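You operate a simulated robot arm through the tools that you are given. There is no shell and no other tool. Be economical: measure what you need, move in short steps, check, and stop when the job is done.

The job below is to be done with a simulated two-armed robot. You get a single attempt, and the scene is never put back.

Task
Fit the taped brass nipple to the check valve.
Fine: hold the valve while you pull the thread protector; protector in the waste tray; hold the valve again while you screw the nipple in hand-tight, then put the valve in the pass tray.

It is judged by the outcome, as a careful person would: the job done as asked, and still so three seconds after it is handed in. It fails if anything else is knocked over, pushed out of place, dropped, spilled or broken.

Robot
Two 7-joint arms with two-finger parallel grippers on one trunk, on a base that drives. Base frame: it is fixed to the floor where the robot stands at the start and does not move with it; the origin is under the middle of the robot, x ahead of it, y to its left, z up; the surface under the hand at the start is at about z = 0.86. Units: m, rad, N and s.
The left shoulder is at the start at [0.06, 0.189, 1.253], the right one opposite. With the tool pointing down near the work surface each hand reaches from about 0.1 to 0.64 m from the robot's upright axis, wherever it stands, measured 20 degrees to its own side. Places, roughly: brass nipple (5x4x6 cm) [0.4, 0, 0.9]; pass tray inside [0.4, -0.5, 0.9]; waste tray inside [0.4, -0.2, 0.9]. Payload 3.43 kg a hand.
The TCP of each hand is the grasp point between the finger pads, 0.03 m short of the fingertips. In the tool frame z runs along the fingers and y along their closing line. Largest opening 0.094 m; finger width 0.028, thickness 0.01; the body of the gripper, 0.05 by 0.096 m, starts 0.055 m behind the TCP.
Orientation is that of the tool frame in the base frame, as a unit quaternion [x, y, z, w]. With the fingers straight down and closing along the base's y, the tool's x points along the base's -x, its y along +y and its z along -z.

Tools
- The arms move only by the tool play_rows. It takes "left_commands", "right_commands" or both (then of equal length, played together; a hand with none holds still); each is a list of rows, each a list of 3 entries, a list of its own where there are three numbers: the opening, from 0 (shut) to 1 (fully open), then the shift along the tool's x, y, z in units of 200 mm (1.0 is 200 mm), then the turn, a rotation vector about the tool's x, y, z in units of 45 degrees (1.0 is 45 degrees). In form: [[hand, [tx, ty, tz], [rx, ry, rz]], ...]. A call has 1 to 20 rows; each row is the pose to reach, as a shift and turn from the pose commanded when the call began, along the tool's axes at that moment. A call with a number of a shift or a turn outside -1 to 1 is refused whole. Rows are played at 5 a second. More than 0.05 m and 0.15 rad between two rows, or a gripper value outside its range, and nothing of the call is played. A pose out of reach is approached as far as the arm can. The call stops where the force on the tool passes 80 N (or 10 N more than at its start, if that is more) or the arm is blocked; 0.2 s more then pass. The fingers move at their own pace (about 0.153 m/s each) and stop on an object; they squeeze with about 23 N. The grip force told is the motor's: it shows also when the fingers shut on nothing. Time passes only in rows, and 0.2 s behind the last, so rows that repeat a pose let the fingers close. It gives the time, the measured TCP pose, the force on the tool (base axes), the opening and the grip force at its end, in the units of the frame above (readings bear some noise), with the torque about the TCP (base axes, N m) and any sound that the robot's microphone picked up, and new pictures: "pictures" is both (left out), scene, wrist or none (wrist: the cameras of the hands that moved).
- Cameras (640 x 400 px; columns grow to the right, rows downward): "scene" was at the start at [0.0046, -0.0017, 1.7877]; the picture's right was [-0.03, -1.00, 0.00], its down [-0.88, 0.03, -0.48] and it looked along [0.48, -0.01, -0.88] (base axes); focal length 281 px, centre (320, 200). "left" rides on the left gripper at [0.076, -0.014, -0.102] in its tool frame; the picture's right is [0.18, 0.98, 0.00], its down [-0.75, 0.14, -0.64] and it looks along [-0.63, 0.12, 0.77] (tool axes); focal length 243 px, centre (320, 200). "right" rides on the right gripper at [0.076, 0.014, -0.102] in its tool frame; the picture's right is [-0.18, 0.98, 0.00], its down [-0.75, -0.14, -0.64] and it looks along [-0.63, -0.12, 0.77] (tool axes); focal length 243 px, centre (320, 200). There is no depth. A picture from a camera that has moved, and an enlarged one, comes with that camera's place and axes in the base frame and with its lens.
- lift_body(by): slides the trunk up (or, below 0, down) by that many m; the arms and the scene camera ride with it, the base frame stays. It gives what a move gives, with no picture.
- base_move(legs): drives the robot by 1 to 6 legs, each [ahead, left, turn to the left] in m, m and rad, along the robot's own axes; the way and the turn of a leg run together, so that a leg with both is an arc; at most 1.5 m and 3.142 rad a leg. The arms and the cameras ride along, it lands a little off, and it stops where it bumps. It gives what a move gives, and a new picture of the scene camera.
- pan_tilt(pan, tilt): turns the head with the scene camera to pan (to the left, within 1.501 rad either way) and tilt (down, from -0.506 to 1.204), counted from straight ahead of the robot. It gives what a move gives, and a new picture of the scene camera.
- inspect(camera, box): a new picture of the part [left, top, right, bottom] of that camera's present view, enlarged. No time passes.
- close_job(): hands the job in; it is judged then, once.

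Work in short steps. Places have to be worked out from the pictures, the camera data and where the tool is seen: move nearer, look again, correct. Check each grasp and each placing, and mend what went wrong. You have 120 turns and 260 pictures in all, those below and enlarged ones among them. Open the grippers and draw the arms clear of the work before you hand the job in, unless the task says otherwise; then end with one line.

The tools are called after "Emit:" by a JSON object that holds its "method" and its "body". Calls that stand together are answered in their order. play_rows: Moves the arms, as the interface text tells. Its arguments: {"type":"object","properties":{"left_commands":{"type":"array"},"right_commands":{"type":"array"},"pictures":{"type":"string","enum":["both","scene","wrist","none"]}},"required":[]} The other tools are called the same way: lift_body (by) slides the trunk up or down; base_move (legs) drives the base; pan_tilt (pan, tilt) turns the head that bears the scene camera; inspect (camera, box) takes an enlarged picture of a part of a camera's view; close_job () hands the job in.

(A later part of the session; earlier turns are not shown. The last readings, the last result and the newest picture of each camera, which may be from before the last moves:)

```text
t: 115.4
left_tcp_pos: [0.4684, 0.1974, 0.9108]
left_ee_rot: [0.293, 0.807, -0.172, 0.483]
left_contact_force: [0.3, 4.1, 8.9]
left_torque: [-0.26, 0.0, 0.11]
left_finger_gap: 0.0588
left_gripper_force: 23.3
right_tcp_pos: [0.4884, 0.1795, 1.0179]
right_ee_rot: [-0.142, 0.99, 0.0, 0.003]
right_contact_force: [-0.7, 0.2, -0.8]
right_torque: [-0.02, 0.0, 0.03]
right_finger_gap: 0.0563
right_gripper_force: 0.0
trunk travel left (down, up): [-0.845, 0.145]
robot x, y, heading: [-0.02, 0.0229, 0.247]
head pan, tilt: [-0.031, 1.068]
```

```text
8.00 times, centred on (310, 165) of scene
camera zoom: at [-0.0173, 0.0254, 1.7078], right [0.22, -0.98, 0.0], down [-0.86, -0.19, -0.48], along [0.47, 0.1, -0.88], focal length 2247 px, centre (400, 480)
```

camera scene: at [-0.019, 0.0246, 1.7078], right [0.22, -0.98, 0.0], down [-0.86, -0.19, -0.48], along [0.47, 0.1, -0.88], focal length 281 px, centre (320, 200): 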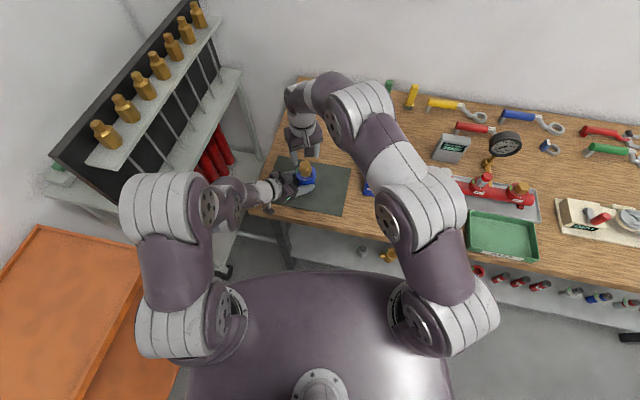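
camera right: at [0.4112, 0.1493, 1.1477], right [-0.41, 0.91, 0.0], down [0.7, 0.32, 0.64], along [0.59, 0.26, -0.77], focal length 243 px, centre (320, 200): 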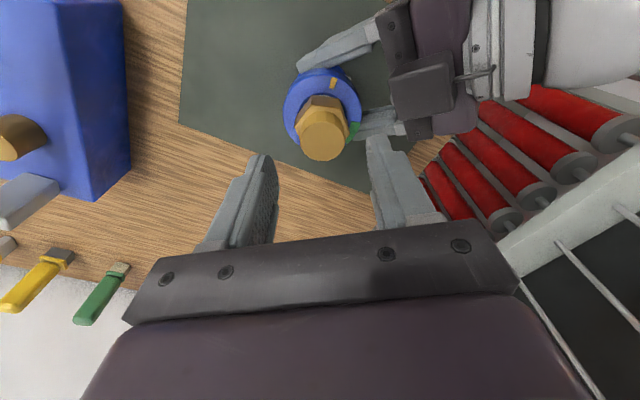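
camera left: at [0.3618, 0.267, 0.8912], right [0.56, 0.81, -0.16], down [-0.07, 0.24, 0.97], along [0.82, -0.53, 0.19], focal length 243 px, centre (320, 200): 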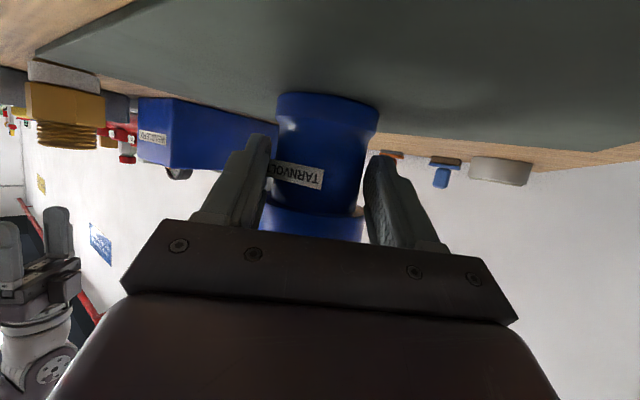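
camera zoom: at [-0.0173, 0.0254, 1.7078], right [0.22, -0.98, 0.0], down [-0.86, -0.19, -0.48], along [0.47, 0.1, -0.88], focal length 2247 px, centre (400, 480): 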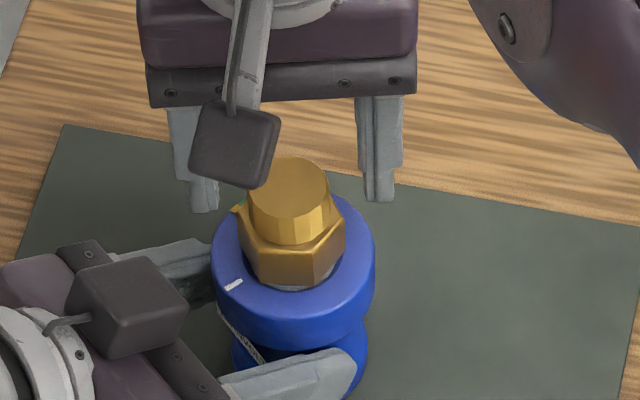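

Index now touches the edge of the green. Another aligned stroke from ψ≈37° with good centring should bring it inside.

Emit:
{"method": "play_rows", "body": {"right_commands": [[0.6, [-0.002, 0, 0], [0, 0, -0.16]], [0.6, [-0.002, 0, 0], [0, 0, -0.32]], [0.6, [-0.002, 0, 0.1], [0, 0, -0.46]], [0.6, [-0.002, 0, 0.185], [0, 0, -0.46]], [0.3, [-0.002, 0, 0.185], [0, 0, -0.46]], [0, [-0.002, 0, 0.185], [0, 0, -0.46]], [0, [-0.002, 0, 0.2], [0, 0, -0.46]], [0, [-0.002, 0, 0.215], [0, 0, -0.46]], [0, [-0.002, 0, 0.225], [0, 0, -0.42]], [0, [-0.002, 0, 0.232], [0, 0, -0.38]], [0, [-0.002, 0, 0.232], [0, 0, -0.34]], [0, [-0.002, 0, 0.232], [0, 0, -0.3]], [0, [-0.002, 0, 0.232], [0, 0, -0.26]], [0, [-0.002, 0, 0.232], [0, 0, -0.22]], [0, [-0.002, 0, 0.232], [0, 0, -0.18]], [0, [-0.002, 0, 0.232], [0, 0, -0.14]], [0, [-0.002, 0, 0.232], [0, 0, -0.1]], [0, [-0.002, 0, 0.232], [0, 0, -0.06]], [0, [-0.002, 0, 0.232], [0, 0, -0.02]], [0, [-0.002, 0, 0.232], [0, 0, 0.02]]], "pictures": "none"}}

Emit:
{"method": "inspect", "body": {"camera": "right", "box": [240, 60, 400, 180]}}

```text
t: 119.6
left_tcp_pos: [0.4653, 0.1927, 0.9105]
left_ee_rot: [0.295, 0.807, -0.17, 0.482]
left_contact_force: [5.6, 2.5, 2.1]
left_torque: [-0.05, 0.07, -0.52]
left_finger_gap: 0.057
left_gripper_force: 22.8
right_tcp_pos: [0.4892, 0.1746, 0.9752]
right_ee_rot: [-0.133, 0.991, 0.003, 0.007]
right_contact_force: [11.1, -27.5, 55.4]
right_torque: [-1.92, -0.15, 0.88]
right_finger_gap: 0.0385
right_gripper_force: 23.1
trunk travel left (down, up): [-0.845, 0.145]
robot x, y, heading: [-0.0234, 0.0242, 0.247]
head pan, tilt: [-0.031, 1.068]
```

```text
3.33 times, centred on (320, 120) of right
camera zoom: at [0.4106, 0.1688, 1.0771], right [-0.08, 1.0, 0.01], down [0.76, 0.06, 0.65], along [0.65, 0.06, -0.76], focal length 809 px, centre (320, 467)
```

zoom: 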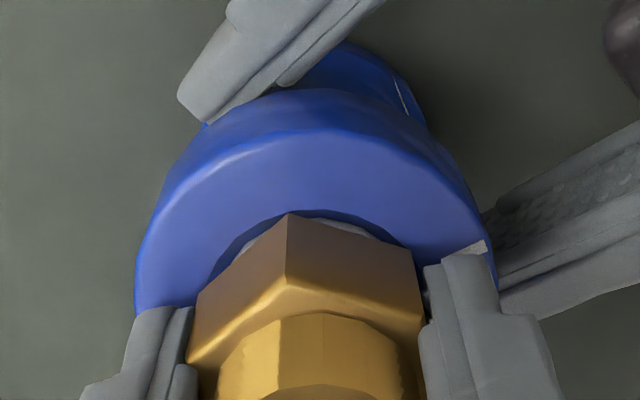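

The valve rotated with the nipple in that stroke, so the left grip is now the weak point. I lift off to see the index state.

Emit:
{"method": "play_rows", "body": {"right_commands": [[0.55, [0, 0, -0.01], [0, 0, 0]], [0.6, [0, 0, -0.03], [0, 0, 0]], [0.6, [0, 0, -0.15], [0, 0, 0]], [0.6, [0, 0, -0.23], [0, 0, 0.1]], [0.6, [0, 0, -0.23], [0, 0, 0.1]]], "pictures": "none"}}

Emit:
{"method": "inspect", "body": {"camera": "right", "box": [220, 60, 420, 200]}}

Emit:
{"method": "inspect", "body": {"camera": "scene", "box": [270, 140, 350, 190]}}

Emit:
{"method": "inspect", "body": {"camera": "left", "box": [200, 60, 440, 260]}}

```text
t: 120.8
left_tcp_pos: [0.4659, 0.1978, 0.9112]
left_ee_rot: [0.292, 0.808, -0.171, 0.483]
left_contact_force: [-8.5, -4.2, 5.2]
left_torque: [-0.16, 0.02, -0.24]
left_finger_gap: 0.0571
left_gripper_force: 22.8
right_tcp_pos: [0.4871, 0.1791, 1.0176]
right_ee_rot: [-0.095, 0.995, 0.001, 0.003]
right_contact_force: [0.2, 0.3, -0.1]
right_torque: [0.02, 0.01, -0.01]
right_finger_gap: 0.0565
right_gripper_force: 0.0
trunk travel left (down, up): [-0.845, 0.145]
robot x, y, heading: [-0.0209, 0.0255, 0.249]
head pan, tilt: [-0.031, 1.068]
```

```text
2.86 times, centred on (320, 130) of right
camera zoom: at [0.4095, 0.1797, 1.1194], right [0.0, 1.0, 0.0], down [0.76, 0.0, 0.65], along [0.65, 0.0, -0.76], focal length 693 px, centre (320, 400)
```

zoom: 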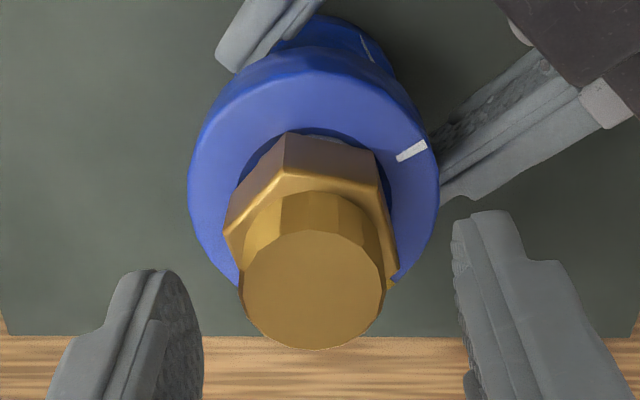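

```text
8.00 times, centred on (310, 165) of scene
camera zoom: at [-0.0187, 0.0242, 1.7076], right [0.22, -0.98, 0.0], down [-0.86, -0.19, -0.48], along [0.47, 0.1, -0.88], focal length 2247 px, centre (400, 480)
```

zoom: 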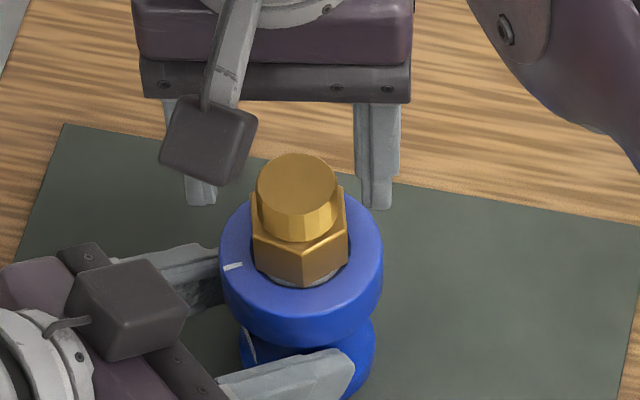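

```text
2.00 times, centred on (320, 160) of left
camera zoom: at [0.3603, 0.2671, 0.8915], right [0.56, 0.81, -0.16], down [-0.07, 0.23, 0.97], along [0.83, -0.53, 0.19], focal length 485 px, centre (320, 280)
```

zoom: 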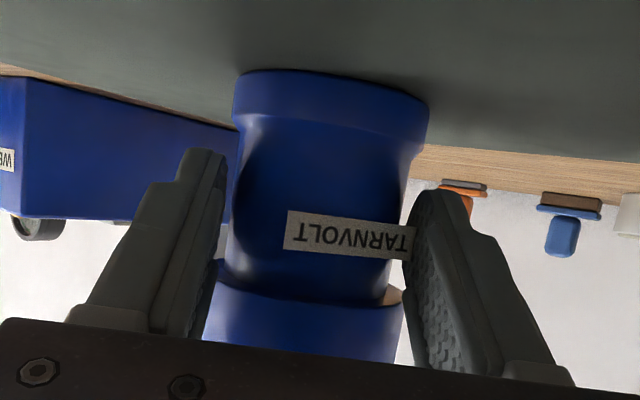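

The valve has crept out to the left fingertips, which explains the weak hold. I re-grip with the left hand 15 mm deeper.

Emit:
{"method": "play_rows", "body": {"left_commands": [[0.75, [0, 0, 0], [0, 0, 0]], [0.9, [0, 0, 0], [0, 0, 0]], [0.9, [-0.018, 0, 0.033], [0, 0, 0]], [0.9, [-0.035, 0, 0.066], [0, 0, 0]], [0.9, [-0.035, 0, 0.066], [0, 0, 0]], [0.4, [-0.035, 0, 0.066], [0, 0, 0]], [0, [-0.035, 0, 0.066], [0, 0, 0]], [0, [-0.035, 0, 0.066], [0, 0, 0]], [0, [-0.035, 0, 0.066], [0, 0, 0]]], "pictures": "none"}}

Emit:
{"method": "inspect", "body": {"camera": "scene", "box": [270, 140, 350, 190]}}

Emit:
{"method": "inspect", "body": {"camera": "right", "box": [220, 60, 420, 200]}}

```text
t: 122.8
left_tcp_pos: [0.4787, 0.1875, 0.911]
left_ee_rot: [0.293, 0.808, -0.171, 0.481]
left_contact_force: [-2.6, -4.6, -0.1]
left_torque: [-0.07, -0.14, -0.09]
left_finger_gap: 0.0662
left_gripper_force: 23.0
right_tcp_pos: [0.4897, 0.1799, 1.018]
right_ee_rot: [-0.095, 0.995, 0.0, 0.002]
right_contact_force: [-0.1, 0.5, 0.2]
right_torque: [0.02, -0.01, 0.0]
right_finger_gap: 0.0566
right_gripper_force: 0.0
trunk travel left (down, up): [-0.845, 0.145]
robot x, y, heading: [-0.0202, 0.0233, 0.253]
head pan, tilt: [-0.031, 1.068]
```

```text
8.00 times, centred on (310, 165) of scene
camera zoom: at [-0.0168, 0.0239, 1.7077], right [0.22, -0.98, 0.0], down [-0.86, -0.19, -0.48], along [0.47, 0.1, -0.88], focal length 2247 px, centre (400, 480)
```

zoom: 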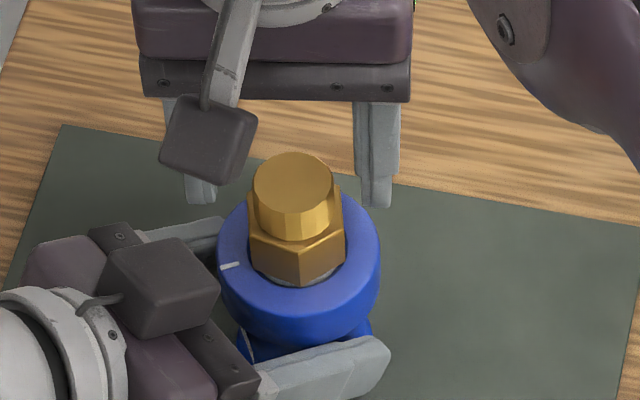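

```text
2.86 times, centred on (320, 130) of right
camera zoom: at [0.4111, 0.1795, 1.1192], right [0.0, 1.0, 0.0], down [0.76, 0.0, 0.65], along [0.65, 0.0, -0.76], focal length 693 px, centre (320, 400)
```

zoom: 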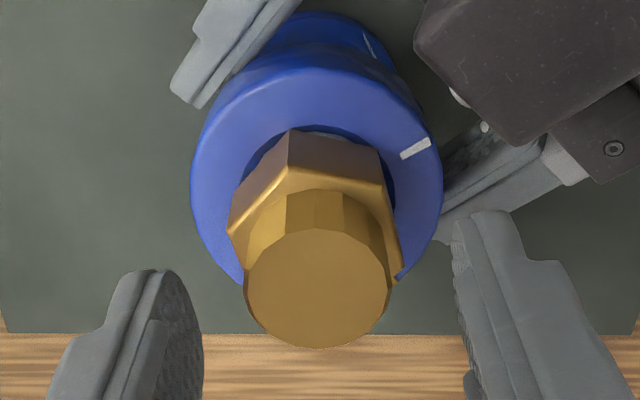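

Left now grips deeper and wider (0.066). Align the right hand and stroke again.

Emit:
{"method": "play_rows", "body": {"right_commands": [[0.6, [-0.009, -0.007, 0.1], [0, 0, -0.1]], [0.6, [-0.009, -0.007, 0.19], [0, 0, -0.1]], [0.3, [-0.009, -0.007, 0.19], [0, 0, -0.1]], [0, [-0.009, -0.007, 0.19], [0, 0, -0.1]], [0, [-0.009, -0.007, 0.2], [0, 0, -0.1]], [0, [-0.009, -0.007, 0.212], [0, 0, -0.1]], [0, [-0.009, -0.007, 0.22], [0, 0, -0.06]], [0, [-0.009, -0.007, 0.22], [0, 0, -0.02]], [0, [-0.009, -0.007, 0.22], [0, 0, 0.02]], [0, [-0.009, -0.007, 0.22], [0, 0, 0.06]], [0, [-0.009, -0.007, 0.22], [0, 0, 0.1]], [0, [-0.009, -0.007, 0.22], [0, 0, 0.14]], [0, [-0.009, -0.007, 0.22], [0, 0, 0.18]], [0, [-0.009, -0.007, 0.22], [0, 0, 0.22]], [0, [-0.009, -0.007, 0.22], [0, 0, 0.26]]], "pictures": "none"}}

Emit:
{"method": "inspect", "body": {"camera": "right", "box": [240, 60, 400, 180]}}

Emit:
{"method": "inspect", "body": {"camera": "scene", "box": [270, 140, 350, 190]}}

```text
t: 126.0
left_tcp_pos: [0.4792, 0.1858, 0.9112]
left_ee_rot: [0.293, 0.808, -0.17, 0.482]
left_contact_force: [16.6, 14.6, -1.6]
left_torque: [-0.21, 0.34, 0.13]
left_finger_gap: 0.0671
left_gripper_force: 22.7
right_tcp_pos: [0.4908, 0.1759, 0.9753]
right_ee_rot: [0.008, 1.0, 0.002, 0.005]
right_contact_force: [6.6, -15.9, 49.8]
right_torque: [-1.13, -0.28, 0.42]
right_finger_gap: 0.0382
right_gripper_force: 22.9
trunk travel left (down, up): [-0.845, 0.145]
robot x, y, heading: [-0.0182, 0.0247, 0.247]
head pan, tilt: [-0.031, 1.068]
```

```text
3.33 times, centred on (320, 120) of right
camera zoom: at [0.4152, 0.1924, 1.0774], right [0.2, 0.98, 0.01], down [0.75, -0.16, 0.65], along [0.64, -0.13, -0.76], focal length 809 px, centre (320, 467)
```

zoom: 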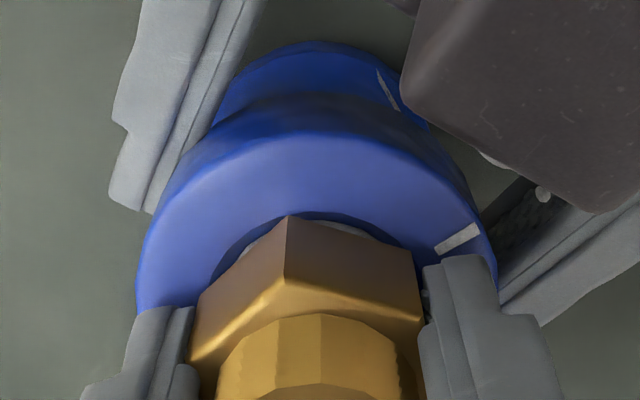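

```text
8.00 times, centred on (310, 165) of scene
camera zoom: at [-0.0171, 0.0217, 1.708], right [0.21, -0.98, 0.0], down [-0.86, -0.19, -0.48], along [0.47, 0.1, -0.88], focal length 2247 px, centre (400, 480)
```

zoom: 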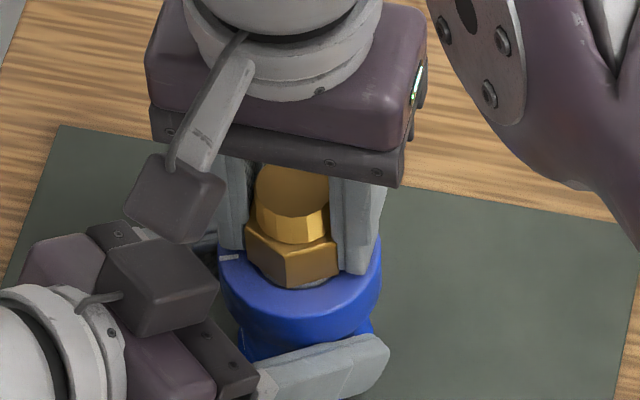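

Another ≈5° relative gain by tracking (≈101°). Continue this stroke.

Emit:
{"method": "play_rows", "body": {"right_commands": [[0, [0, -0.003, 0.001], [0, 0, 0.04]], [0, [0, -0.003, 0.002], [0, 0, 0.08]], [0, [0, -0.003, 0.002], [0, 0, 0.12]], [0, [0, -0.003, 0.002], [0, 0, 0.16]], [0, [0, -0.003, 0.002], [0, 0, 0.2]], [0, [0, -0.003, 0.002], [0, 0, 0.24]], [0, [0, -0.003, 0.002], [0, 0, 0.28]], [0, [0, -0.003, 0.002], [0, 0, 0.32]], [0, [0, -0.003, 0.002], [0, 0, 0.36]], [0, [0, -0.003, 0.002], [0, 0, 0.4]], [0, [0, -0.003, 0.002], [0, 0, 0.44]]], "pictures": "none"}}

Emit:
{"method": "inspect", "body": {"camera": "right", "box": [240, 60, 400, 180]}}

```text
t: 128.4
left_tcp_pos: [0.4751, 0.1864, 0.9105]
left_ee_rot: [0.293, 0.809, -0.169, 0.48]
left_contact_force: [-13.0, 15.2, -37.6]
left_torque: [-0.08, 0.45, -0.3]
left_finger_gap: 0.0606
left_gripper_force: 23.3
right_tcp_pos: [0.4894, 0.174, 0.9768]
right_ee_rot: [0.178, 0.984, 0.001, 0.004]
right_contact_force: [2.1, -34.8, 56.8]
right_torque: [-2.1, 0.89, 0.98]
right_finger_gap: 0.0381
right_gripper_force: 23.1
trunk travel left (down, up): [-0.845, 0.145]
robot x, y, heading: [-0.0214, 0.0264, 0.246]
head pan, tilt: [-0.031, 1.068]
```

```text
3.33 times, centred on (320, 120) of right
camera zoom: at [0.4223, 0.2153, 1.0777], right [0.52, 0.86, 0.01], down [0.65, -0.4, 0.65], along [0.56, -0.33, -0.76], focal length 809 px, centre (320, 467)
```

zoom: 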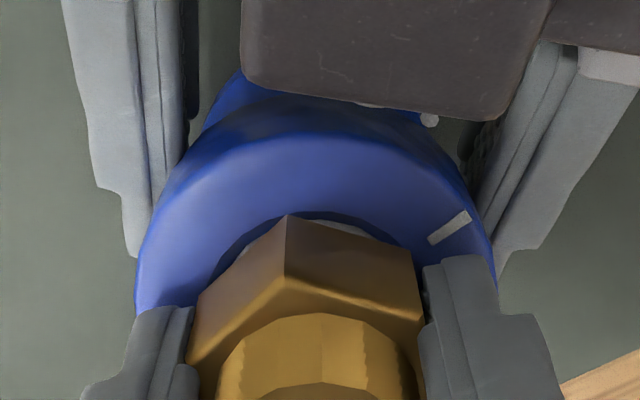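

Tracking suggests ≈106°. Release and look.

Emit:
{"method": "play_rows", "body": {"right_commands": [[0.55, [0, 0, -0.01], [0, 0, 0]], [0.6, [0, 0, -0.03], [0, 0, 0]], [0.6, [0, 0, -0.15], [0, 0, 0]], [0.6, [0, 0, -0.3], [0, 0, 0]], [0.6, [0, 0, -0.4], [0, 0, 0]], [0.6, [0, 0, -0.4], [0, 0, 0]]], "pictures": "none"}}

Emit:
{"method": "inspect", "body": {"camera": "right", "box": [220, 60, 420, 200]}}

Emit:
{"method": "inspect", "body": {"camera": "scene", "box": [270, 140, 350, 190]}}

```text
t: 129.8
left_tcp_pos: [0.4793, 0.1882, 0.9098]
left_ee_rot: [0.293, 0.808, -0.172, 0.482]
left_contact_force: [-0.4, 0.2, -6.2]
left_torque: [0.09, 0.09, 0.0]
left_finger_gap: 0.0588
left_gripper_force: 23.1
right_tcp_pos: [0.4908, 0.1769, 1.053]
right_ee_rot: [0.179, 0.984, 0.0, 0.002]
right_contact_force: [-0.1, 0.1, 0.6]
right_torque: [0.0, 0.03, 0.0]
right_finger_gap: 0.0565
right_gripper_force: 0.0
trunk travel left (down, up): [-0.845, 0.145]
robot x, y, heading: [-0.0208, 0.0256, 0.25]
head pan, tilt: [-0.031, 1.068]
```

```text
2.86 times, centred on (320, 130) of right
camera zoom: at [0.425, 0.2186, 1.1552], right [0.52, 0.85, 0.0], down [0.65, -0.4, 0.64], along [0.55, -0.33, -0.76], focal length 693 px, centre (320, 400)
```

zoom: 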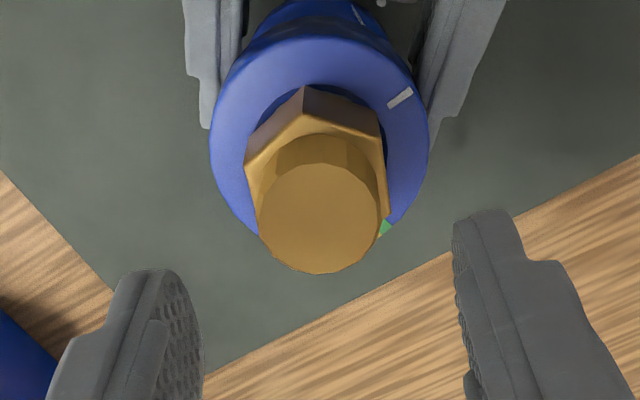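

```text
8.00 times, centred on (310, 165) of scene
camera zoom: at [-0.0153, 0.0252, 1.7077], right [0.22, -0.98, 0.0], down [-0.86, -0.19, -0.48], along [0.47, 0.1, -0.88], focal length 2247 px, centre (400, 480)
```

zoom: 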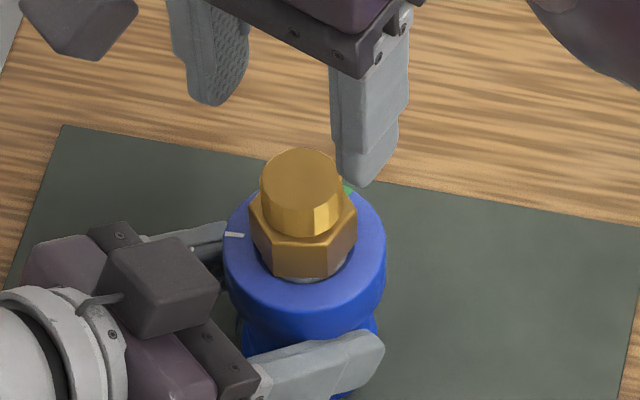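

The near edge of green shows no yellow now, so the index seems to be inside green, hidden behind the nipple. I move the right camera directly overhead to verify.

Emit:
{"method": "play_rows", "body": {"right_commands": [[0.6, [0, 0, -0.15], [0, 0, 0]], [0.6, [-0.1, -0.014, -0.25], [0, 0, 0]], [0.6, [-0.2, -0.03, -0.25], [0, 0, 0]], [0.6, [-0.31, -0.044, -0.25], [0, 0, 0]], [0.6, [-0.31, -0.044, -0.25], [0, 0, 0]]], "pictures": "none"}}

Emit:
{"method": "inspect", "body": {"camera": "right", "box": [220, 0, 420, 140]}}

```text
t: 131.0
left_tcp_pos: [0.4801, 0.1878, 0.9103]
left_ee_rot: [0.293, 0.808, -0.173, 0.481]
left_contact_force: [-0.6, 0.0, -6.7]
left_torque: [0.09, 0.08, -0.01]
left_finger_gap: 0.0589
left_gripper_force: 22.7
right_tcp_pos: [0.5273, 0.1397, 1.0933]
right_ee_rot: [0.178, 0.984, 0.0, 0.003]
right_contact_force: [0.1, 0.6, -0.1]
right_torque: [-0.06, 0.01, 0.02]
right_finger_gap: 0.0566
right_gripper_force: 0.0
right hand out of reach, approached as far as the arm can: row 2, 3, 4, 5
trunk travel left (down, up): [-0.845, 0.145]
robot x, y, heading: [-0.0214, 0.0262, 0.249]
head pan, tilt: [-0.031, 1.068]
```

```text
2.86 times, centred on (320, 70) of right
camera zoom: at [0.4616, 0.1805, 1.1953], right [0.52, 0.86, 0.0], down [0.65, -0.4, 0.65], along [0.55, -0.33, -0.76], focal length 693 px, centre (320, 571)
```

zoom: 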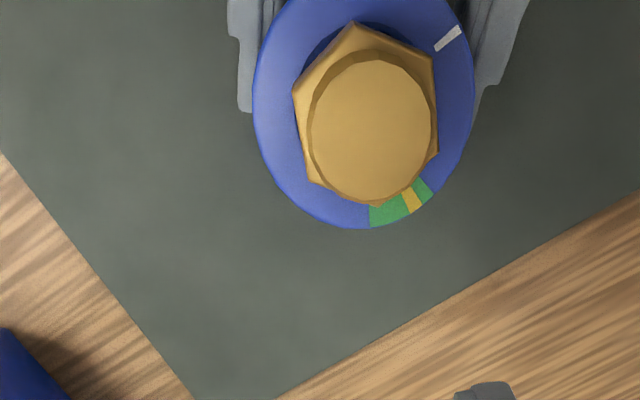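

Confirmed: the yellow index is inside the green zone, so the nipple is hand-tight. Now the left releases and withdraws; the right moves clear above.

Emit:
{"method": "play_rows", "body": {"left_commands": [[0.8, [0, 0, 0], [0, 0, 0]], [1, [0, 0, 0], [0, 0, 0]], [1, [0, 0, 0], [0, 0, 0]], [1, [0, 0, -0.15], [0, 0, 0]], [1, [0, 0, -0.3], [0, 0, 0]], [1, [0, 0, -0.45], [0, 0, 0]], [1, [0, 0, -0.6], [0, 0, 0]], [1, [0, 0, -0.75], [0, 0, 0]], [1, [0, 0, -0.75], [0, 0, 0]]], "right_commands": [[0.6, [0, 0, 0], [0, 0, 0]], [0.6, [0, 0, 0], [0, 0, 0]], [0.6, [0, 0, 0], [0, 0, 0]], [0.7, [0.1, 0, 0], [0, 0, 0]], [0.8, [0.2, 0, 0], [0, 0, 0]], [1, [0.3, 0.04, 0], [0, 0, 0]], [1, [0.3, 0.04, 0], [0, 0, 0]], [1, [0.3, 0.04, 0], [0, 0, 0]], [1, [0.3, 0.04, 0], [0, 0, 0]]]}}

Emit:
{"method": "inspect", "body": {"camera": "right", "box": [220, 40, 420, 180]}}

Emit:
{"method": "inspect", "body": {"camera": "scene", "box": [250, 130, 370, 205]}}

```text
t: 133.0
left_tcp_pos: [0.4036, 0.2466, 0.9645]
left_ee_rot: [0.294, 0.809, -0.171, 0.479]
left_contact_force: [-0.3, -0.1, -0.4]
left_torque: [0.0, 0.03, 0.01]
left_finger_gap: 0.0939
left_gripper_force: 0.1
left hand out of reach, approached as far as the arm can: row 7, 8, 9
right_tcp_pos: [0.4741, 0.1678, 1.0941]
right_ee_rot: [0.178, 0.984, 0.0, 0.003]
right_contact_force: [0.5, -0.4, 0.5]
right_torque: [0.01, -0.02, -0.03]
right_finger_gap: 0.0939
right_gripper_force: 0.0
trunk travel left (down, up): [-0.845, 0.145]
robot x, y, heading: [-0.0188, 0.0269, 0.251]
head pan, tilt: [-0.031, 1.068]
camera scene: at [-0.0166, 0.0252, 1.7077], right [0.22, -0.98, 0.0], down [-0.86, -0.19, -0.48], along [0.47, 0.1, -0.88], focal length 281 px, centre (320, 200)
camera right: at [0.4066, 0.2089, 1.1948], right [0.52, 0.86, 0.0], down [0.65, -0.4, 0.65], along [0.55, -0.33, -0.76], focal length 243 px, centre (320, 200)
camera left: at [0.299, 0.3161, 0.9465], right [0.56, 0.81, -0.16], down [-0.07, 0.23, 0.97], along [0.83, -0.53, 0.18], focal length 243 px, centre (320, 200)
```

scene: 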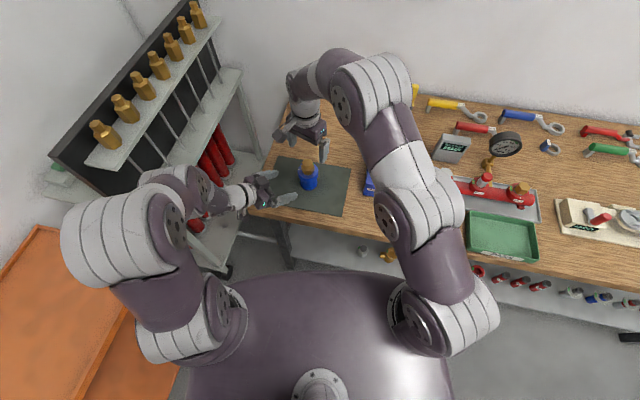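
right: 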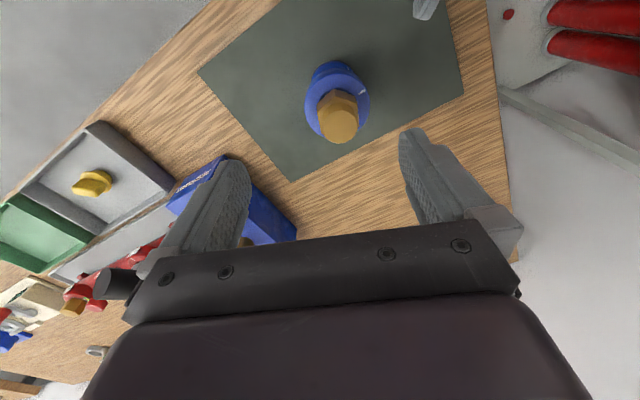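
left: 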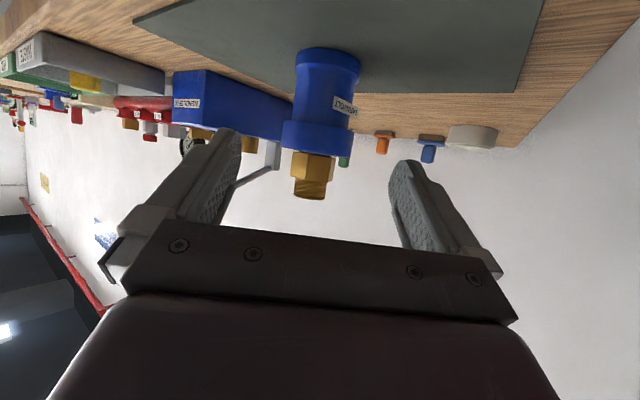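

```text
2.86 times, centred on (320, 110) of right
camera zoom: at [0.4066, 0.2089, 1.1948], right [0.52, 0.86, 0.0], down [0.65, -0.4, 0.65], along [0.55, -0.33, -0.76], focal length 693 px, centre (320, 457)
```

zoom: 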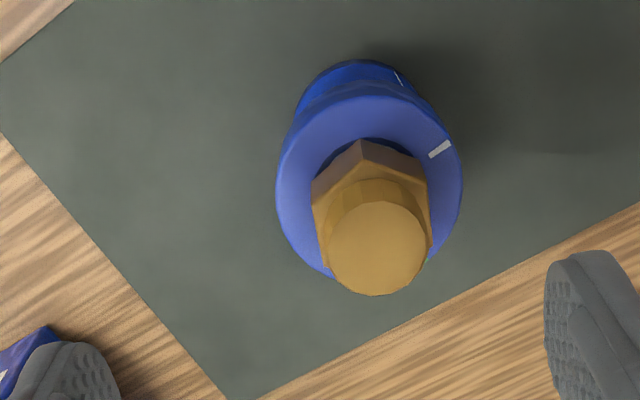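

```text
5.33 times, centred on (310, 168) of scene
camera zoom: at [-0.0166, 0.0252, 1.7077], right [0.22, -0.98, 0.0], down [-0.86, -0.19, -0.48], along [0.47, 0.1, -0.88], focal length 1498 px, centre (373, 373)
```

zoom: 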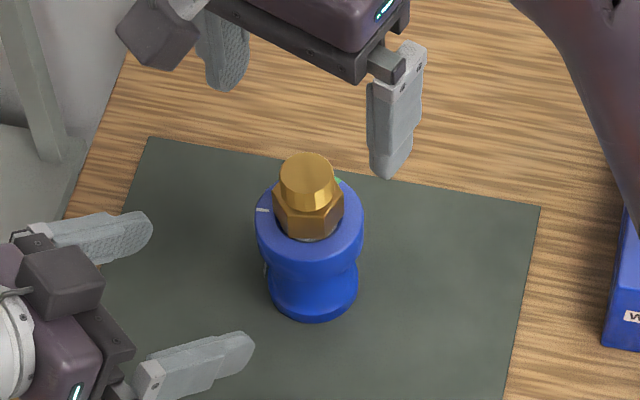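

The valve stands upright, axis ≈(0.490, 0.179). The right hand will straddle the flange from above: centre and descend partway, then check.

Emit:
{"method": "play_rows", "body": {"right_commands": [[1, [-0.056, 0.08, 0], [0, 0, 0]], [1, [-0.056, 0.08, 0.2], [0, 0, 0]], [1, [-0.056, 0.08, 0.4], [0, 0, 0]], [1, [-0.056, 0.08, 0.5], [0, 0, 0]], [1, [-0.056, 0.08, 0.5], [0, 0, 0]]], "pictures": "wrist"}}

Emit:
{"method": "inspect", "body": {"camera": "scene", "box": [250, 130, 370, 205]}}

```text
t: 134.2
left_tcp_pos: [0.4036, 0.2454, 0.9641]
left_ee_rot: [0.294, 0.81, -0.17, 0.478]
left_contact_force: [0.2, 0.5, -0.1]
left_torque: [-0.01, 0.02, 0.01]
left_finger_gap: 0.0938
left_gripper_force: 0.1
right_tcp_pos: [0.492, 0.1796, 0.9949]
right_ee_rot: [0.179, 0.984, 0.001, 0.002]
right_contact_force: [0.4, -0.7, -0.5]
right_torque: [0.03, 0.0, 0.0]
right_finger_gap: 0.094
right_gripper_force: 0.0
trunk travel left (down, up): [-0.845, 0.145]
robot x, y, heading: [-0.024, 0.0242, 0.246]
head pan, tilt: [-0.031, 1.068]
camera right: at [0.4241, 0.2201, 1.0964], right [0.52, 0.85, 0.0], down [0.65, -0.4, 0.65], along [0.55, -0.33, -0.76], focal length 243 px, centre (320, 200)
```

right: 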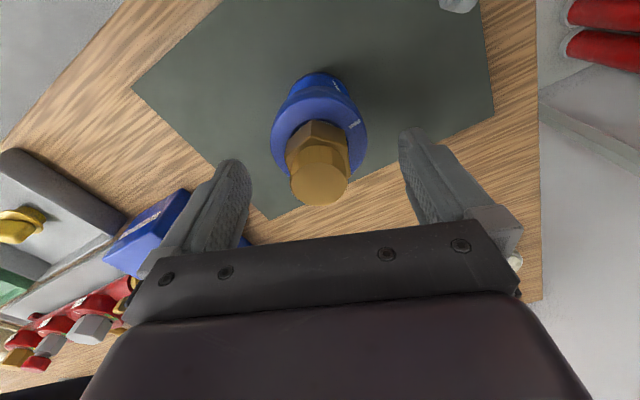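

```text
5.33 times, centred on (310, 168) of scene
camera zoom: at [-0.0166, 0.0247, 1.7077], right [0.22, -0.98, 0.0], down [-0.86, -0.19, -0.48], along [0.47, 0.1, -0.88], focal length 1498 px, centre (373, 373)
```

zoom: 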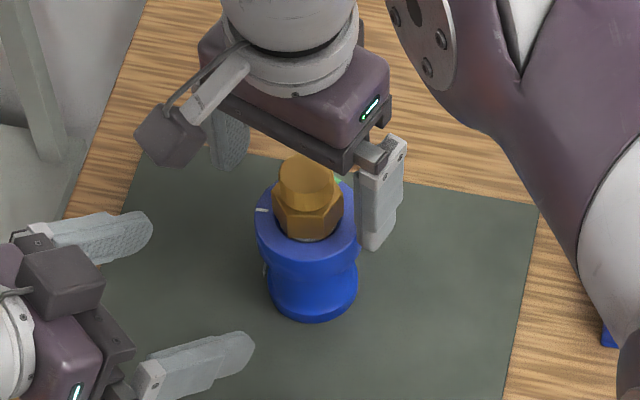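

Centred between the fingers. Descend to TCP z≈0.943 and close on the flange.

Emit:
{"method": "play_rows", "body": {"right_commands": [[1, [0, 0, 0.1], [0, 0, 0]], [1, [0, 0, 0.2], [0, 0, 0]], [1, [0, 0, 0.255], [0, 0, 0]], [1, [0, 0, 0.255], [0, 0, 0]], [0.6, [0, 0, 0.255], [0, 0, 0]], [0.3, [0, 0, 0.255], [0, 0, 0]], [0.3, [0, 0, 0.255], [0, 0, 0]], [0.3, [0, 0, 0.255], [0, 0, 0]]], "pictures": "wrist"}}

Emit:
{"method": "inspect", "body": {"camera": "scene", "box": [250, 130, 370, 205]}}

```text
t: 136.0
left_tcp_pos: [0.4045, 0.2456, 0.9635]
left_ee_rot: [0.293, 0.81, -0.17, 0.479]
left_contact_force: [0.2, 0.1, 0.5]
left_torque: [0.02, -0.01, 0.0]
left_finger_gap: 0.0939
left_gripper_force: 0.2
right_tcp_pos: [0.4889, 0.1789, 0.9449]
right_ee_rot: [0.179, 0.984, 0.0, 0.002]
right_contact_force: [-1.2, -2.8, -0.3]
right_torque: [-0.07, 0.08, 0.02]
right_finger_gap: 0.0675
right_gripper_force: 23.1
trunk travel left (down, up): [-0.845, 0.145]
robot x, y, heading: [-0.0235, 0.0221, 0.249]
head pan, tilt: [-0.031, 1.068]
camera right: at [0.4237, 0.2201, 1.0453], right [0.52, 0.85, 0.0], down [0.65, -0.4, 0.64], along [0.55, -0.33, -0.76], focal length 243 px, centre (320, 200)
```

right: 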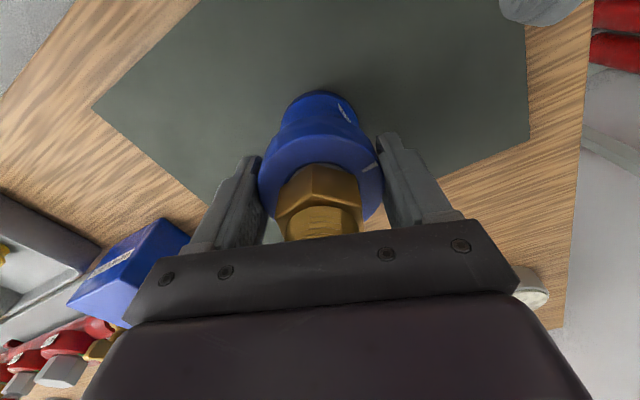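

```text
5.33 times, centred on (310, 168) of scene
camera zoom: at [-0.0161, 0.0243, 1.7077], right [0.22, -0.98, 0.0], down [-0.86, -0.19, -0.48], along [0.47, 0.1, -0.88], focal length 1498 px, centre (373, 373)
```

zoom: 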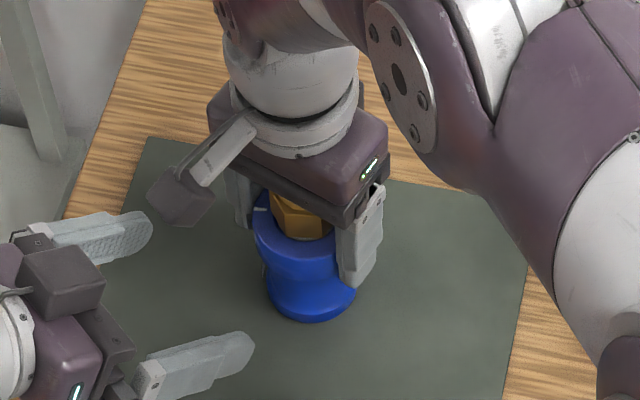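

Flange gripped at 0.0675. Lift gently and check the hold.

Emit:
{"method": "play_rows", "body": {"right_commands": [[0.3, [0, 0, -0.05], [0, 0, 0]], [0.3, [0, 0, -0.12], [0, 0, 0]], [0.3, [0, 0, -0.25], [0, 0, 0]], [0.3, [0, 0, -0.4], [0, 0, 0]], [0.3, [0, 0, -0.5], [0, 0, 0]], [0.3, [0, 0, -0.5], [0, 0, 0]]]}}

```text
t: 137.4
left_tcp_pos: [0.4055, 0.2482, 0.9644]
left_ee_rot: [0.292, 0.81, -0.17, 0.479]
left_contact_force: [0.0, 0.0, -0.7]
left_torque: [0.03, 0.04, -0.01]
left_finger_gap: 0.0941
left_gripper_force: 0.1
right_tcp_pos: [0.4894, 0.179, 1.0441]
right_ee_rot: [0.179, 0.984, 0.001, 0.002]
right_contact_force: [-0.4, 0.4, -6.1]
right_torque: [0.05, -0.02, 0.03]
right_finger_gap: 0.0677
right_gripper_force: 23.1
trunk travel left (down, up): [-0.845, 0.145]
robot x, y, heading: [-0.0206, 0.0268, 0.245]
head pan, tilt: [-0.031, 1.068]
camera scene: at [-0.0148, 0.0253, 1.7077], right [0.22, -0.98, 0.0], down [-0.86, -0.19, -0.48], along [0.47, 0.1, -0.88], focal length 281 px, centre (320, 200)
camera right: at [0.4239, 0.2187, 1.145], right [0.52, 0.85, 0.0], down [0.65, -0.4, 0.64], along [0.55, -0.33, -0.76], focal length 243 px, centre (320, 200)
```

scene: 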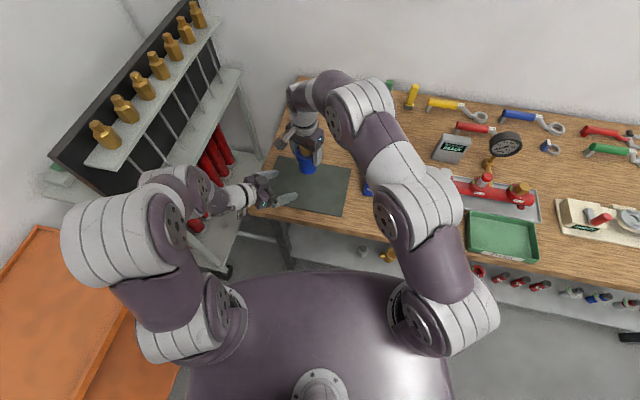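
right: 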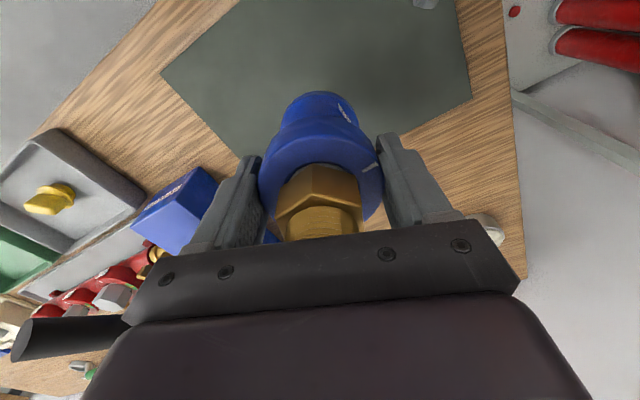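

Valve held securely (≈6 N). I bring it in toward the front edge with the right hand while raising the left hand clear.

Emit:
{"method": "play_rows", "body": {"right_commands": [[0.3, [0.034, -0.19, 0], [0, 0, 0]], [0.3, [0.068, -0.39, 0], [0, 0, 0]], [0.3, [0.1, -0.58, 0], [0, 0, 0]], [0.3, [0.135, -0.77, 0], [0, 0, 0]], [0.3, [0.169, -0.97, -0.05], [0, 0, 0]], [0.3, [0.169, -0.97, -0.05], [0, 0, 0]]], "left_commands": [[1, [-0.114, 0, -0.062], [0, 0, 0]], [1, [-0.228, 0, -0.124], [0, 0, 0]], [1, [-0.342, 0, -0.186], [0, 0, 0]], [1, [-0.456, 0, -0.25], [0, 0, 0]], [1, [-0.57, 0, -0.31], [0, 0, 0]], [1, [-0.57, 0, -0.31], [0, 0, 0]]]}}

```text
t: 138.8
left_tcp_pos: [0.4054, 0.2475, 1.0924]
left_ee_rot: [0.293, 0.808, -0.172, 0.481]
left_contact_force: [-0.3, 0.7, -0.5]
left_torque: [-0.04, -0.03, 0.0]
left_finger_gap: 0.094
left_gripper_force: 0.0
right_tcp_pos: [0.392, 0.0104, 1.0528]
right_ee_rot: [0.179, 0.984, 0.001, 0.003]
right_contact_force: [0.2, 0.2, -7.0]
right_torque: [0.01, 0.03, 0.03]
right_finger_gap: 0.0677
right_gripper_force: 23.0
trunk travel left (down, up): [-0.845, 0.145]
robot x, y, heading: [-0.0216, 0.0273, 0.248]
head pan, tilt: [-0.031, 1.068]
camera scene: at [-0.0141, 0.0261, 1.7077], right [0.22, -0.98, 0.0], down [-0.86, -0.19, -0.48], along [0.47, 0.1, -0.88], focal length 281 px, centre (320, 200)
camera right: at [0.3257, 0.0511, 1.1537], right [0.52, 0.85, 0.0], down [0.65, -0.4, 0.64], along [0.55, -0.33, -0.76], focal length 243 px, centre (320, 200)
camera left: at [0.2995, 0.318, 1.0744], right [0.56, 0.81, -0.16], down [-0.07, 0.24, 0.97], along [0.83, -0.53, 0.19], focal length 243 px, centre (320, 200)
```

scene: 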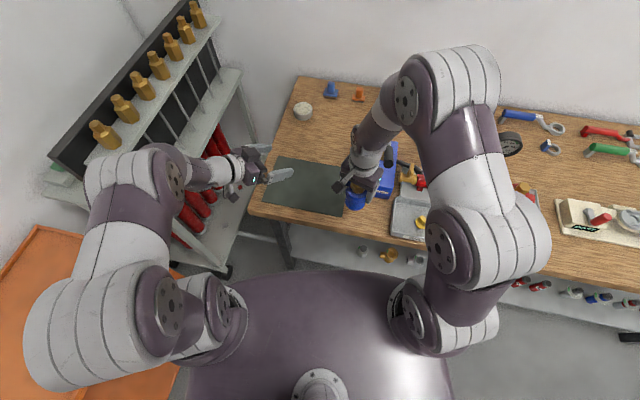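
right: 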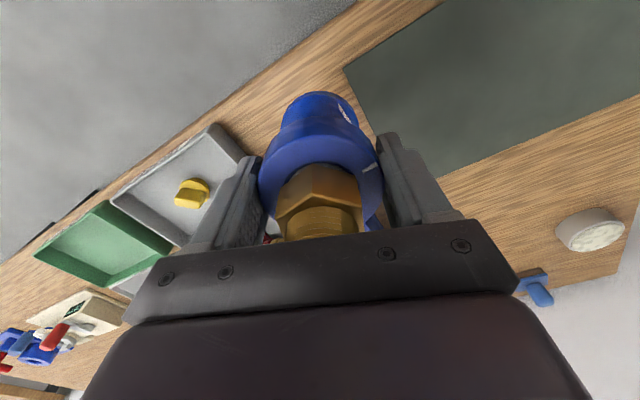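
left: 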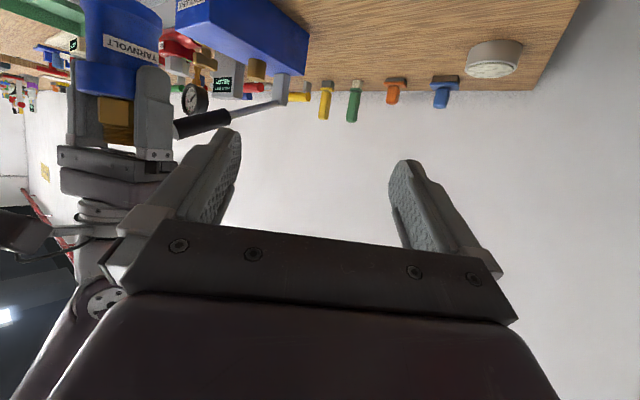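

I raise the left hand a further 7 cm for clearance over the pump handle before turning the base.

Emit:
{"method": "play_rows", "body": {"left_commands": [[1, [-0.15, 0, -0.08], [0, 0, 0]], [1, [-0.3, 0, -0.17], [0, 0, 0]], [1, [-0.3, 0, -0.17], [0, 0, 0]]], "pictures": "none"}}

Emit:
{"method": "base_move", "body": {"legs": [[0, 0, -0.45], [0.0, -0.14, 0]]}}

```text
t: 139.6
left_tcp_pos: [0.4047, 0.25, 1.163]
left_ee_rot: [0.292, 0.808, -0.173, 0.482]
left_contact_force: [0.1, 0.6, -0.4]
left_torque: [-0.01, 0.01, 0.0]
left_finger_gap: 0.0938
left_gripper_force: 0.1
right_tcp_pos: [0.3922, 0.0097, 1.0525]
right_ee_rot: [0.179, 0.984, 0.001, 0.002]
right_contact_force: [0.9, 0.0, -6.7]
right_torque: [0.02, 0.02, 0.0]
right_finger_gap: 0.0673
right_gripper_force: 22.6
trunk travel left (down, up): [-0.845, 0.145]
robot x, y, heading: [-0.0272, 0.0245, 0.253]
head pan, tilt: [-0.031, 1.068]
```

```text
t: 142.2
left_tcp_pos: [0.43, -0.0985, 1.162]
left_ee_rot: [0.466, 0.721, -0.277, 0.431]
left_contact_force: [-0.1, 0.0, 0.4]
left_torque: [-0.02, 0.03, -0.04]
left_finger_gap: 0.094
left_gripper_force: 0.1
right_tcp_pos: [0.3133, -0.3088, 1.0535]
right_ee_rot: [0.395, 0.918, -0.001, 0.002]
right_contact_force: [0.0, 0.8, -6.8]
right_torque: [0.0, 0.02, -0.03]
right_finger_gap: 0.0676
right_gripper_force: 23.2
trunk travel left (down, up): [-0.845, 0.145]
robot x, y, heading: [-0.0517, -0.1147, -0.201]
head pan, tilt: [-0.031, 1.068]
camera scene: at [-0.0451, -0.1157, 1.7077], right [-0.23, -0.97, 0.0], down [-0.85, 0.2, -0.48], along [0.47, -0.11, -0.88], focal length 281 px, centre (320, 200)
```

scene: 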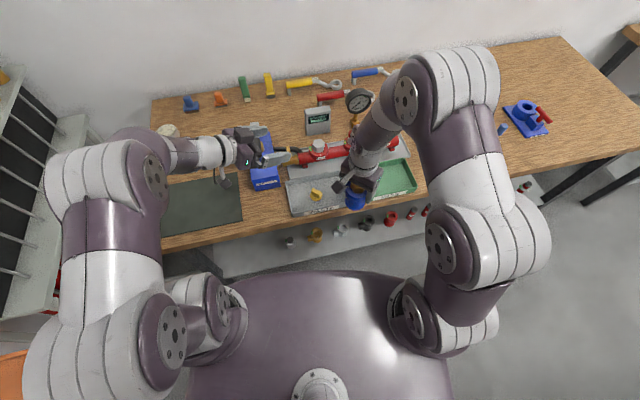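

Turned and clear. Pass tray centre ≈(0.425, −0.47); I carry the valve over it.

Emit:
{"method": "play_rows", "body": {"right_commands": [[0.3, [-0.19, -0.03, 0], [0, 0, 0]], [0.3, [-0.38, -0.06, 0], [0, 0, 0]], [0.3, [-0.58, -0.09, 0], [0, 0, 0]], [0.3, [-0.77, -0.12, 0], [0, 0, 0]], [0.3, [-0.96, -0.148, 0], [0, 0, 0]], [0.3, [-0.96, -0.148, 0], [0, 0, 0]]]}}

Emit:
{"method": "inspect", "body": {"camera": "scene", "box": [330, 110, 450, 220]}}

```text
t: 143.6
left_tcp_pos: [0.4285, -0.1012, 1.1603]
left_ee_rot: [0.467, 0.721, -0.276, 0.43]
left_contact_force: [-0.8, 0.4, 0.1]
left_torque: [-0.03, 0.01, -0.02]
left_finger_gap: 0.0941
left_gripper_force: 0.1
right_tcp_pos: [0.4225, -0.4701, 1.0533]
right_ee_rot: [0.396, 0.918, 0.0, 0.003]
right_contact_force: [0.4, 1.4, -5.8]
right_torque: [0.0, 0.03, 0.0]
right_finger_gap: 0.0676
right_gripper_force: 22.8
trunk travel left (down, up): [-0.845, 0.145]
robot x, y, heading: [-0.0467, -0.1135, -0.204]
head pan, tilt: [-0.031, 1.068]
camera scene: at [-0.0462, -0.1179, 1.7077], right [-0.23, -0.97, 0.0], down [-0.85, 0.21, -0.48], along [0.47, -0.11, -0.88], focal length 281 px, centre (320, 200)
camera right: at [0.3809, -0.405, 1.1545], right [0.84, 0.54, 0.0], down [0.41, -0.64, 0.65], along [0.35, -0.54, -0.76], focal length 243 px, centre (320, 200)
```

scene: 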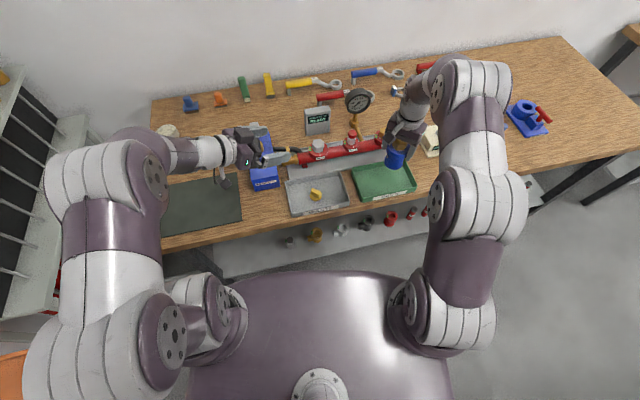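
right: 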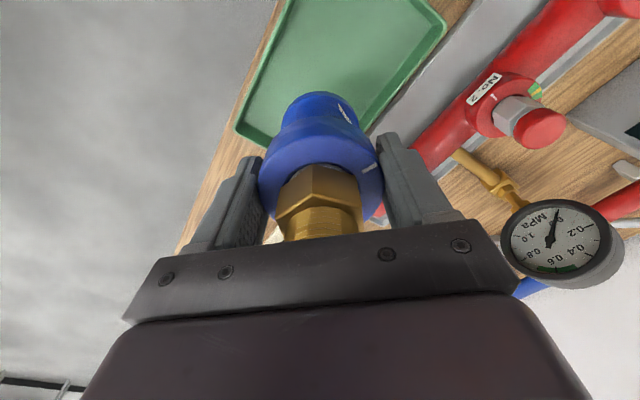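

```text
3.64 times, centred on (390, 165) of scene
camera zoom: at [-0.0462, -0.1179, 1.7077], right [-0.23, -0.97, 0.0], down [-0.85, 0.21, -0.48], along [0.47, -0.11, -0.88], focal length 1021 px, centre (66, 327)
```

zoom: 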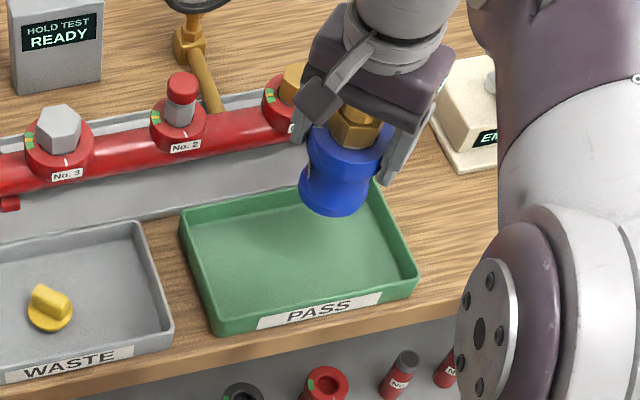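

The valve is over the tray centre. Lower to just above the floor.

Emit:
{"method": "play_rows", "body": {"right_commands": [[0.3, [-0.01, 0.01, 0.12], [0, 0, 0]], [0.3, [-0.015, 0.02, 0.25], [0, 0, 0]], [0.3, [-0.015, 0.02, 0.37], [0, 0, 0]], [0.3, [-0.015, 0.02, 0.47], [0, 0, 0]], [0.3, [-0.015, 0.02, 0.47], [0, 0, 0]]], "pictures": "none"}}

Emit:
{"method": "inspect", "body": {"camera": "scene", "box": [330, 110, 450, 220]}}

```text
t: 144.8
left_tcp_pos: [0.4294, -0.1008, 1.1621]
left_ee_rot: [0.466, 0.722, -0.275, 0.431]
left_contact_force: [-0.2, -0.4, -0.2]
left_torque: [0.01, 0.01, -0.01]
left_finger_gap: 0.0937
left_gripper_force: 0.2
right_tcp_pos: [0.4302, -0.4686, 0.9593]
right_ee_rot: [0.396, 0.918, 0.0, 0.003]
right_contact_force: [0.6, 0.4, -6.2]
right_torque: [0.02, 0.03, 0.01]
right_finger_gap: 0.0676
right_gripper_force: 23.0
trunk travel left (down, up): [-0.845, 0.145]
robot x, y, heading: [-0.0493, -0.1168, -0.202]
head pan, tilt: [-0.031, 1.068]
```

```text
3.64 times, centred on (390, 165) of scene
camera zoom: at [-0.0459, -0.1181, 1.7077], right [-0.23, -0.97, 0.0], down [-0.85, 0.21, -0.48], along [0.47, -0.11, -0.88], focal length 1021 px, centre (66, 327)
```

zoom: 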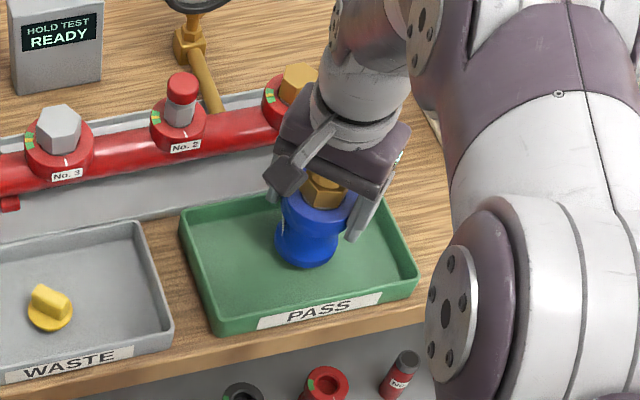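

The valve is centred in the tray, just above its floor. Lower in small steps to contact.

Emit:
{"method": "play_rows", "body": {"right_commands": [[0.3, [0, 0, 0.015], [0, 0, 0]], [0.3, [0, 0, 0.03], [0, 0, 0]], [0.3, [0, 0, 0.04], [0, 0, 0]]], "pictures": "none"}}

```text
t: 145.6
left_tcp_pos: [0.4296, -0.1013, 1.1616]
left_ee_rot: [0.467, 0.722, -0.275, 0.431]
left_contact_force: [-0.1, 0.1, 0.3]
left_torque: [0.0, -0.03, 0.03]
left_finger_gap: 0.094
left_gripper_force: 0.0
right_tcp_pos: [0.4304, -0.4688, 0.9505]
right_ee_rot: [0.396, 0.918, 0.0, 0.002]
right_contact_force: [0.2, -0.8, -5.7]
right_torque: [0.03, 0.02, 0.03]
right_finger_gap: 0.0675
right_gripper_force: 22.7
trunk travel left (down, up): [-0.845, 0.145]
robot x, y, heading: [-0.0508, -0.1163, -0.207]
head pan, tilt: [-0.031, 1.068]
```

Emit:
{"method": "play_rows", "body": {"right_commands": [[0.3, [0, 0, 0.008], [0, 0, 0]], [0.3, [0, 0, 0.015], [0, 0, 0]], [0.3, [0, 0, 0.015], [0, 0, 0]]], "pictures": "none"}}

```text
t: 146.4
left_tcp_pos: [0.4291, -0.101, 1.163]
left_ee_rot: [0.467, 0.722, -0.275, 0.431]
left_contact_force: [-0.3, 0.6, 0.3]
left_torque: [0.01, 0.02, -0.01]
left_finger_gap: 0.0939
left_gripper_force: 0.1
right_tcp_pos: [0.4308, -0.4698, 0.9477]
right_ee_rot: [0.396, 0.918, 0.0, 0.003]
right_contact_force: [-0.1, -0.1, -5.5]
right_torque: [0.02, 0.02, 0.01]
right_finger_gap: 0.0675
right_gripper_force: 22.7
trunk travel left (down, up): [-0.845, 0.145]
robot x, y, heading: [-0.0502, -0.1153, -0.205]
head pan, tilt: [-0.031, 1.068]
```

Still hanging freely; a few millimetres more.

Emit:
{"method": "play_rows", "body": {"right_commands": [[0.3, [0, 0, 0.01], [0, 0, 0]], [0.3, [0, 0, 0.02], [0, 0, 0]], [0.3, [0, 0, 0.02], [0, 0, 0]]], "pictures": "none"}}

```text
t: 147.2
left_tcp_pos: [0.4281, -0.1014, 1.1616]
left_ee_rot: [0.466, 0.722, -0.275, 0.431]
left_contact_force: [0.0, -0.1, 0.4]
left_torque: [0.0, 0.0, -0.01]
left_finger_gap: 0.0941
left_gripper_force: 0.0
right_tcp_pos: [0.4297, -0.4697, 0.9451]
right_ee_rot: [0.396, 0.918, 0.001, 0.004]
right_contact_force: [-0.2, -2.6, 6.9]
right_torque: [0.18, 0.03, 0.04]
right_finger_gap: 0.0677
right_gripper_force: 23.0
trunk travel left (down, up): [-0.845, 0.145]
robot x, y, heading: [-0.0516, -0.1149, -0.204]
head pan, tilt: [-0.031, 1.068]
```

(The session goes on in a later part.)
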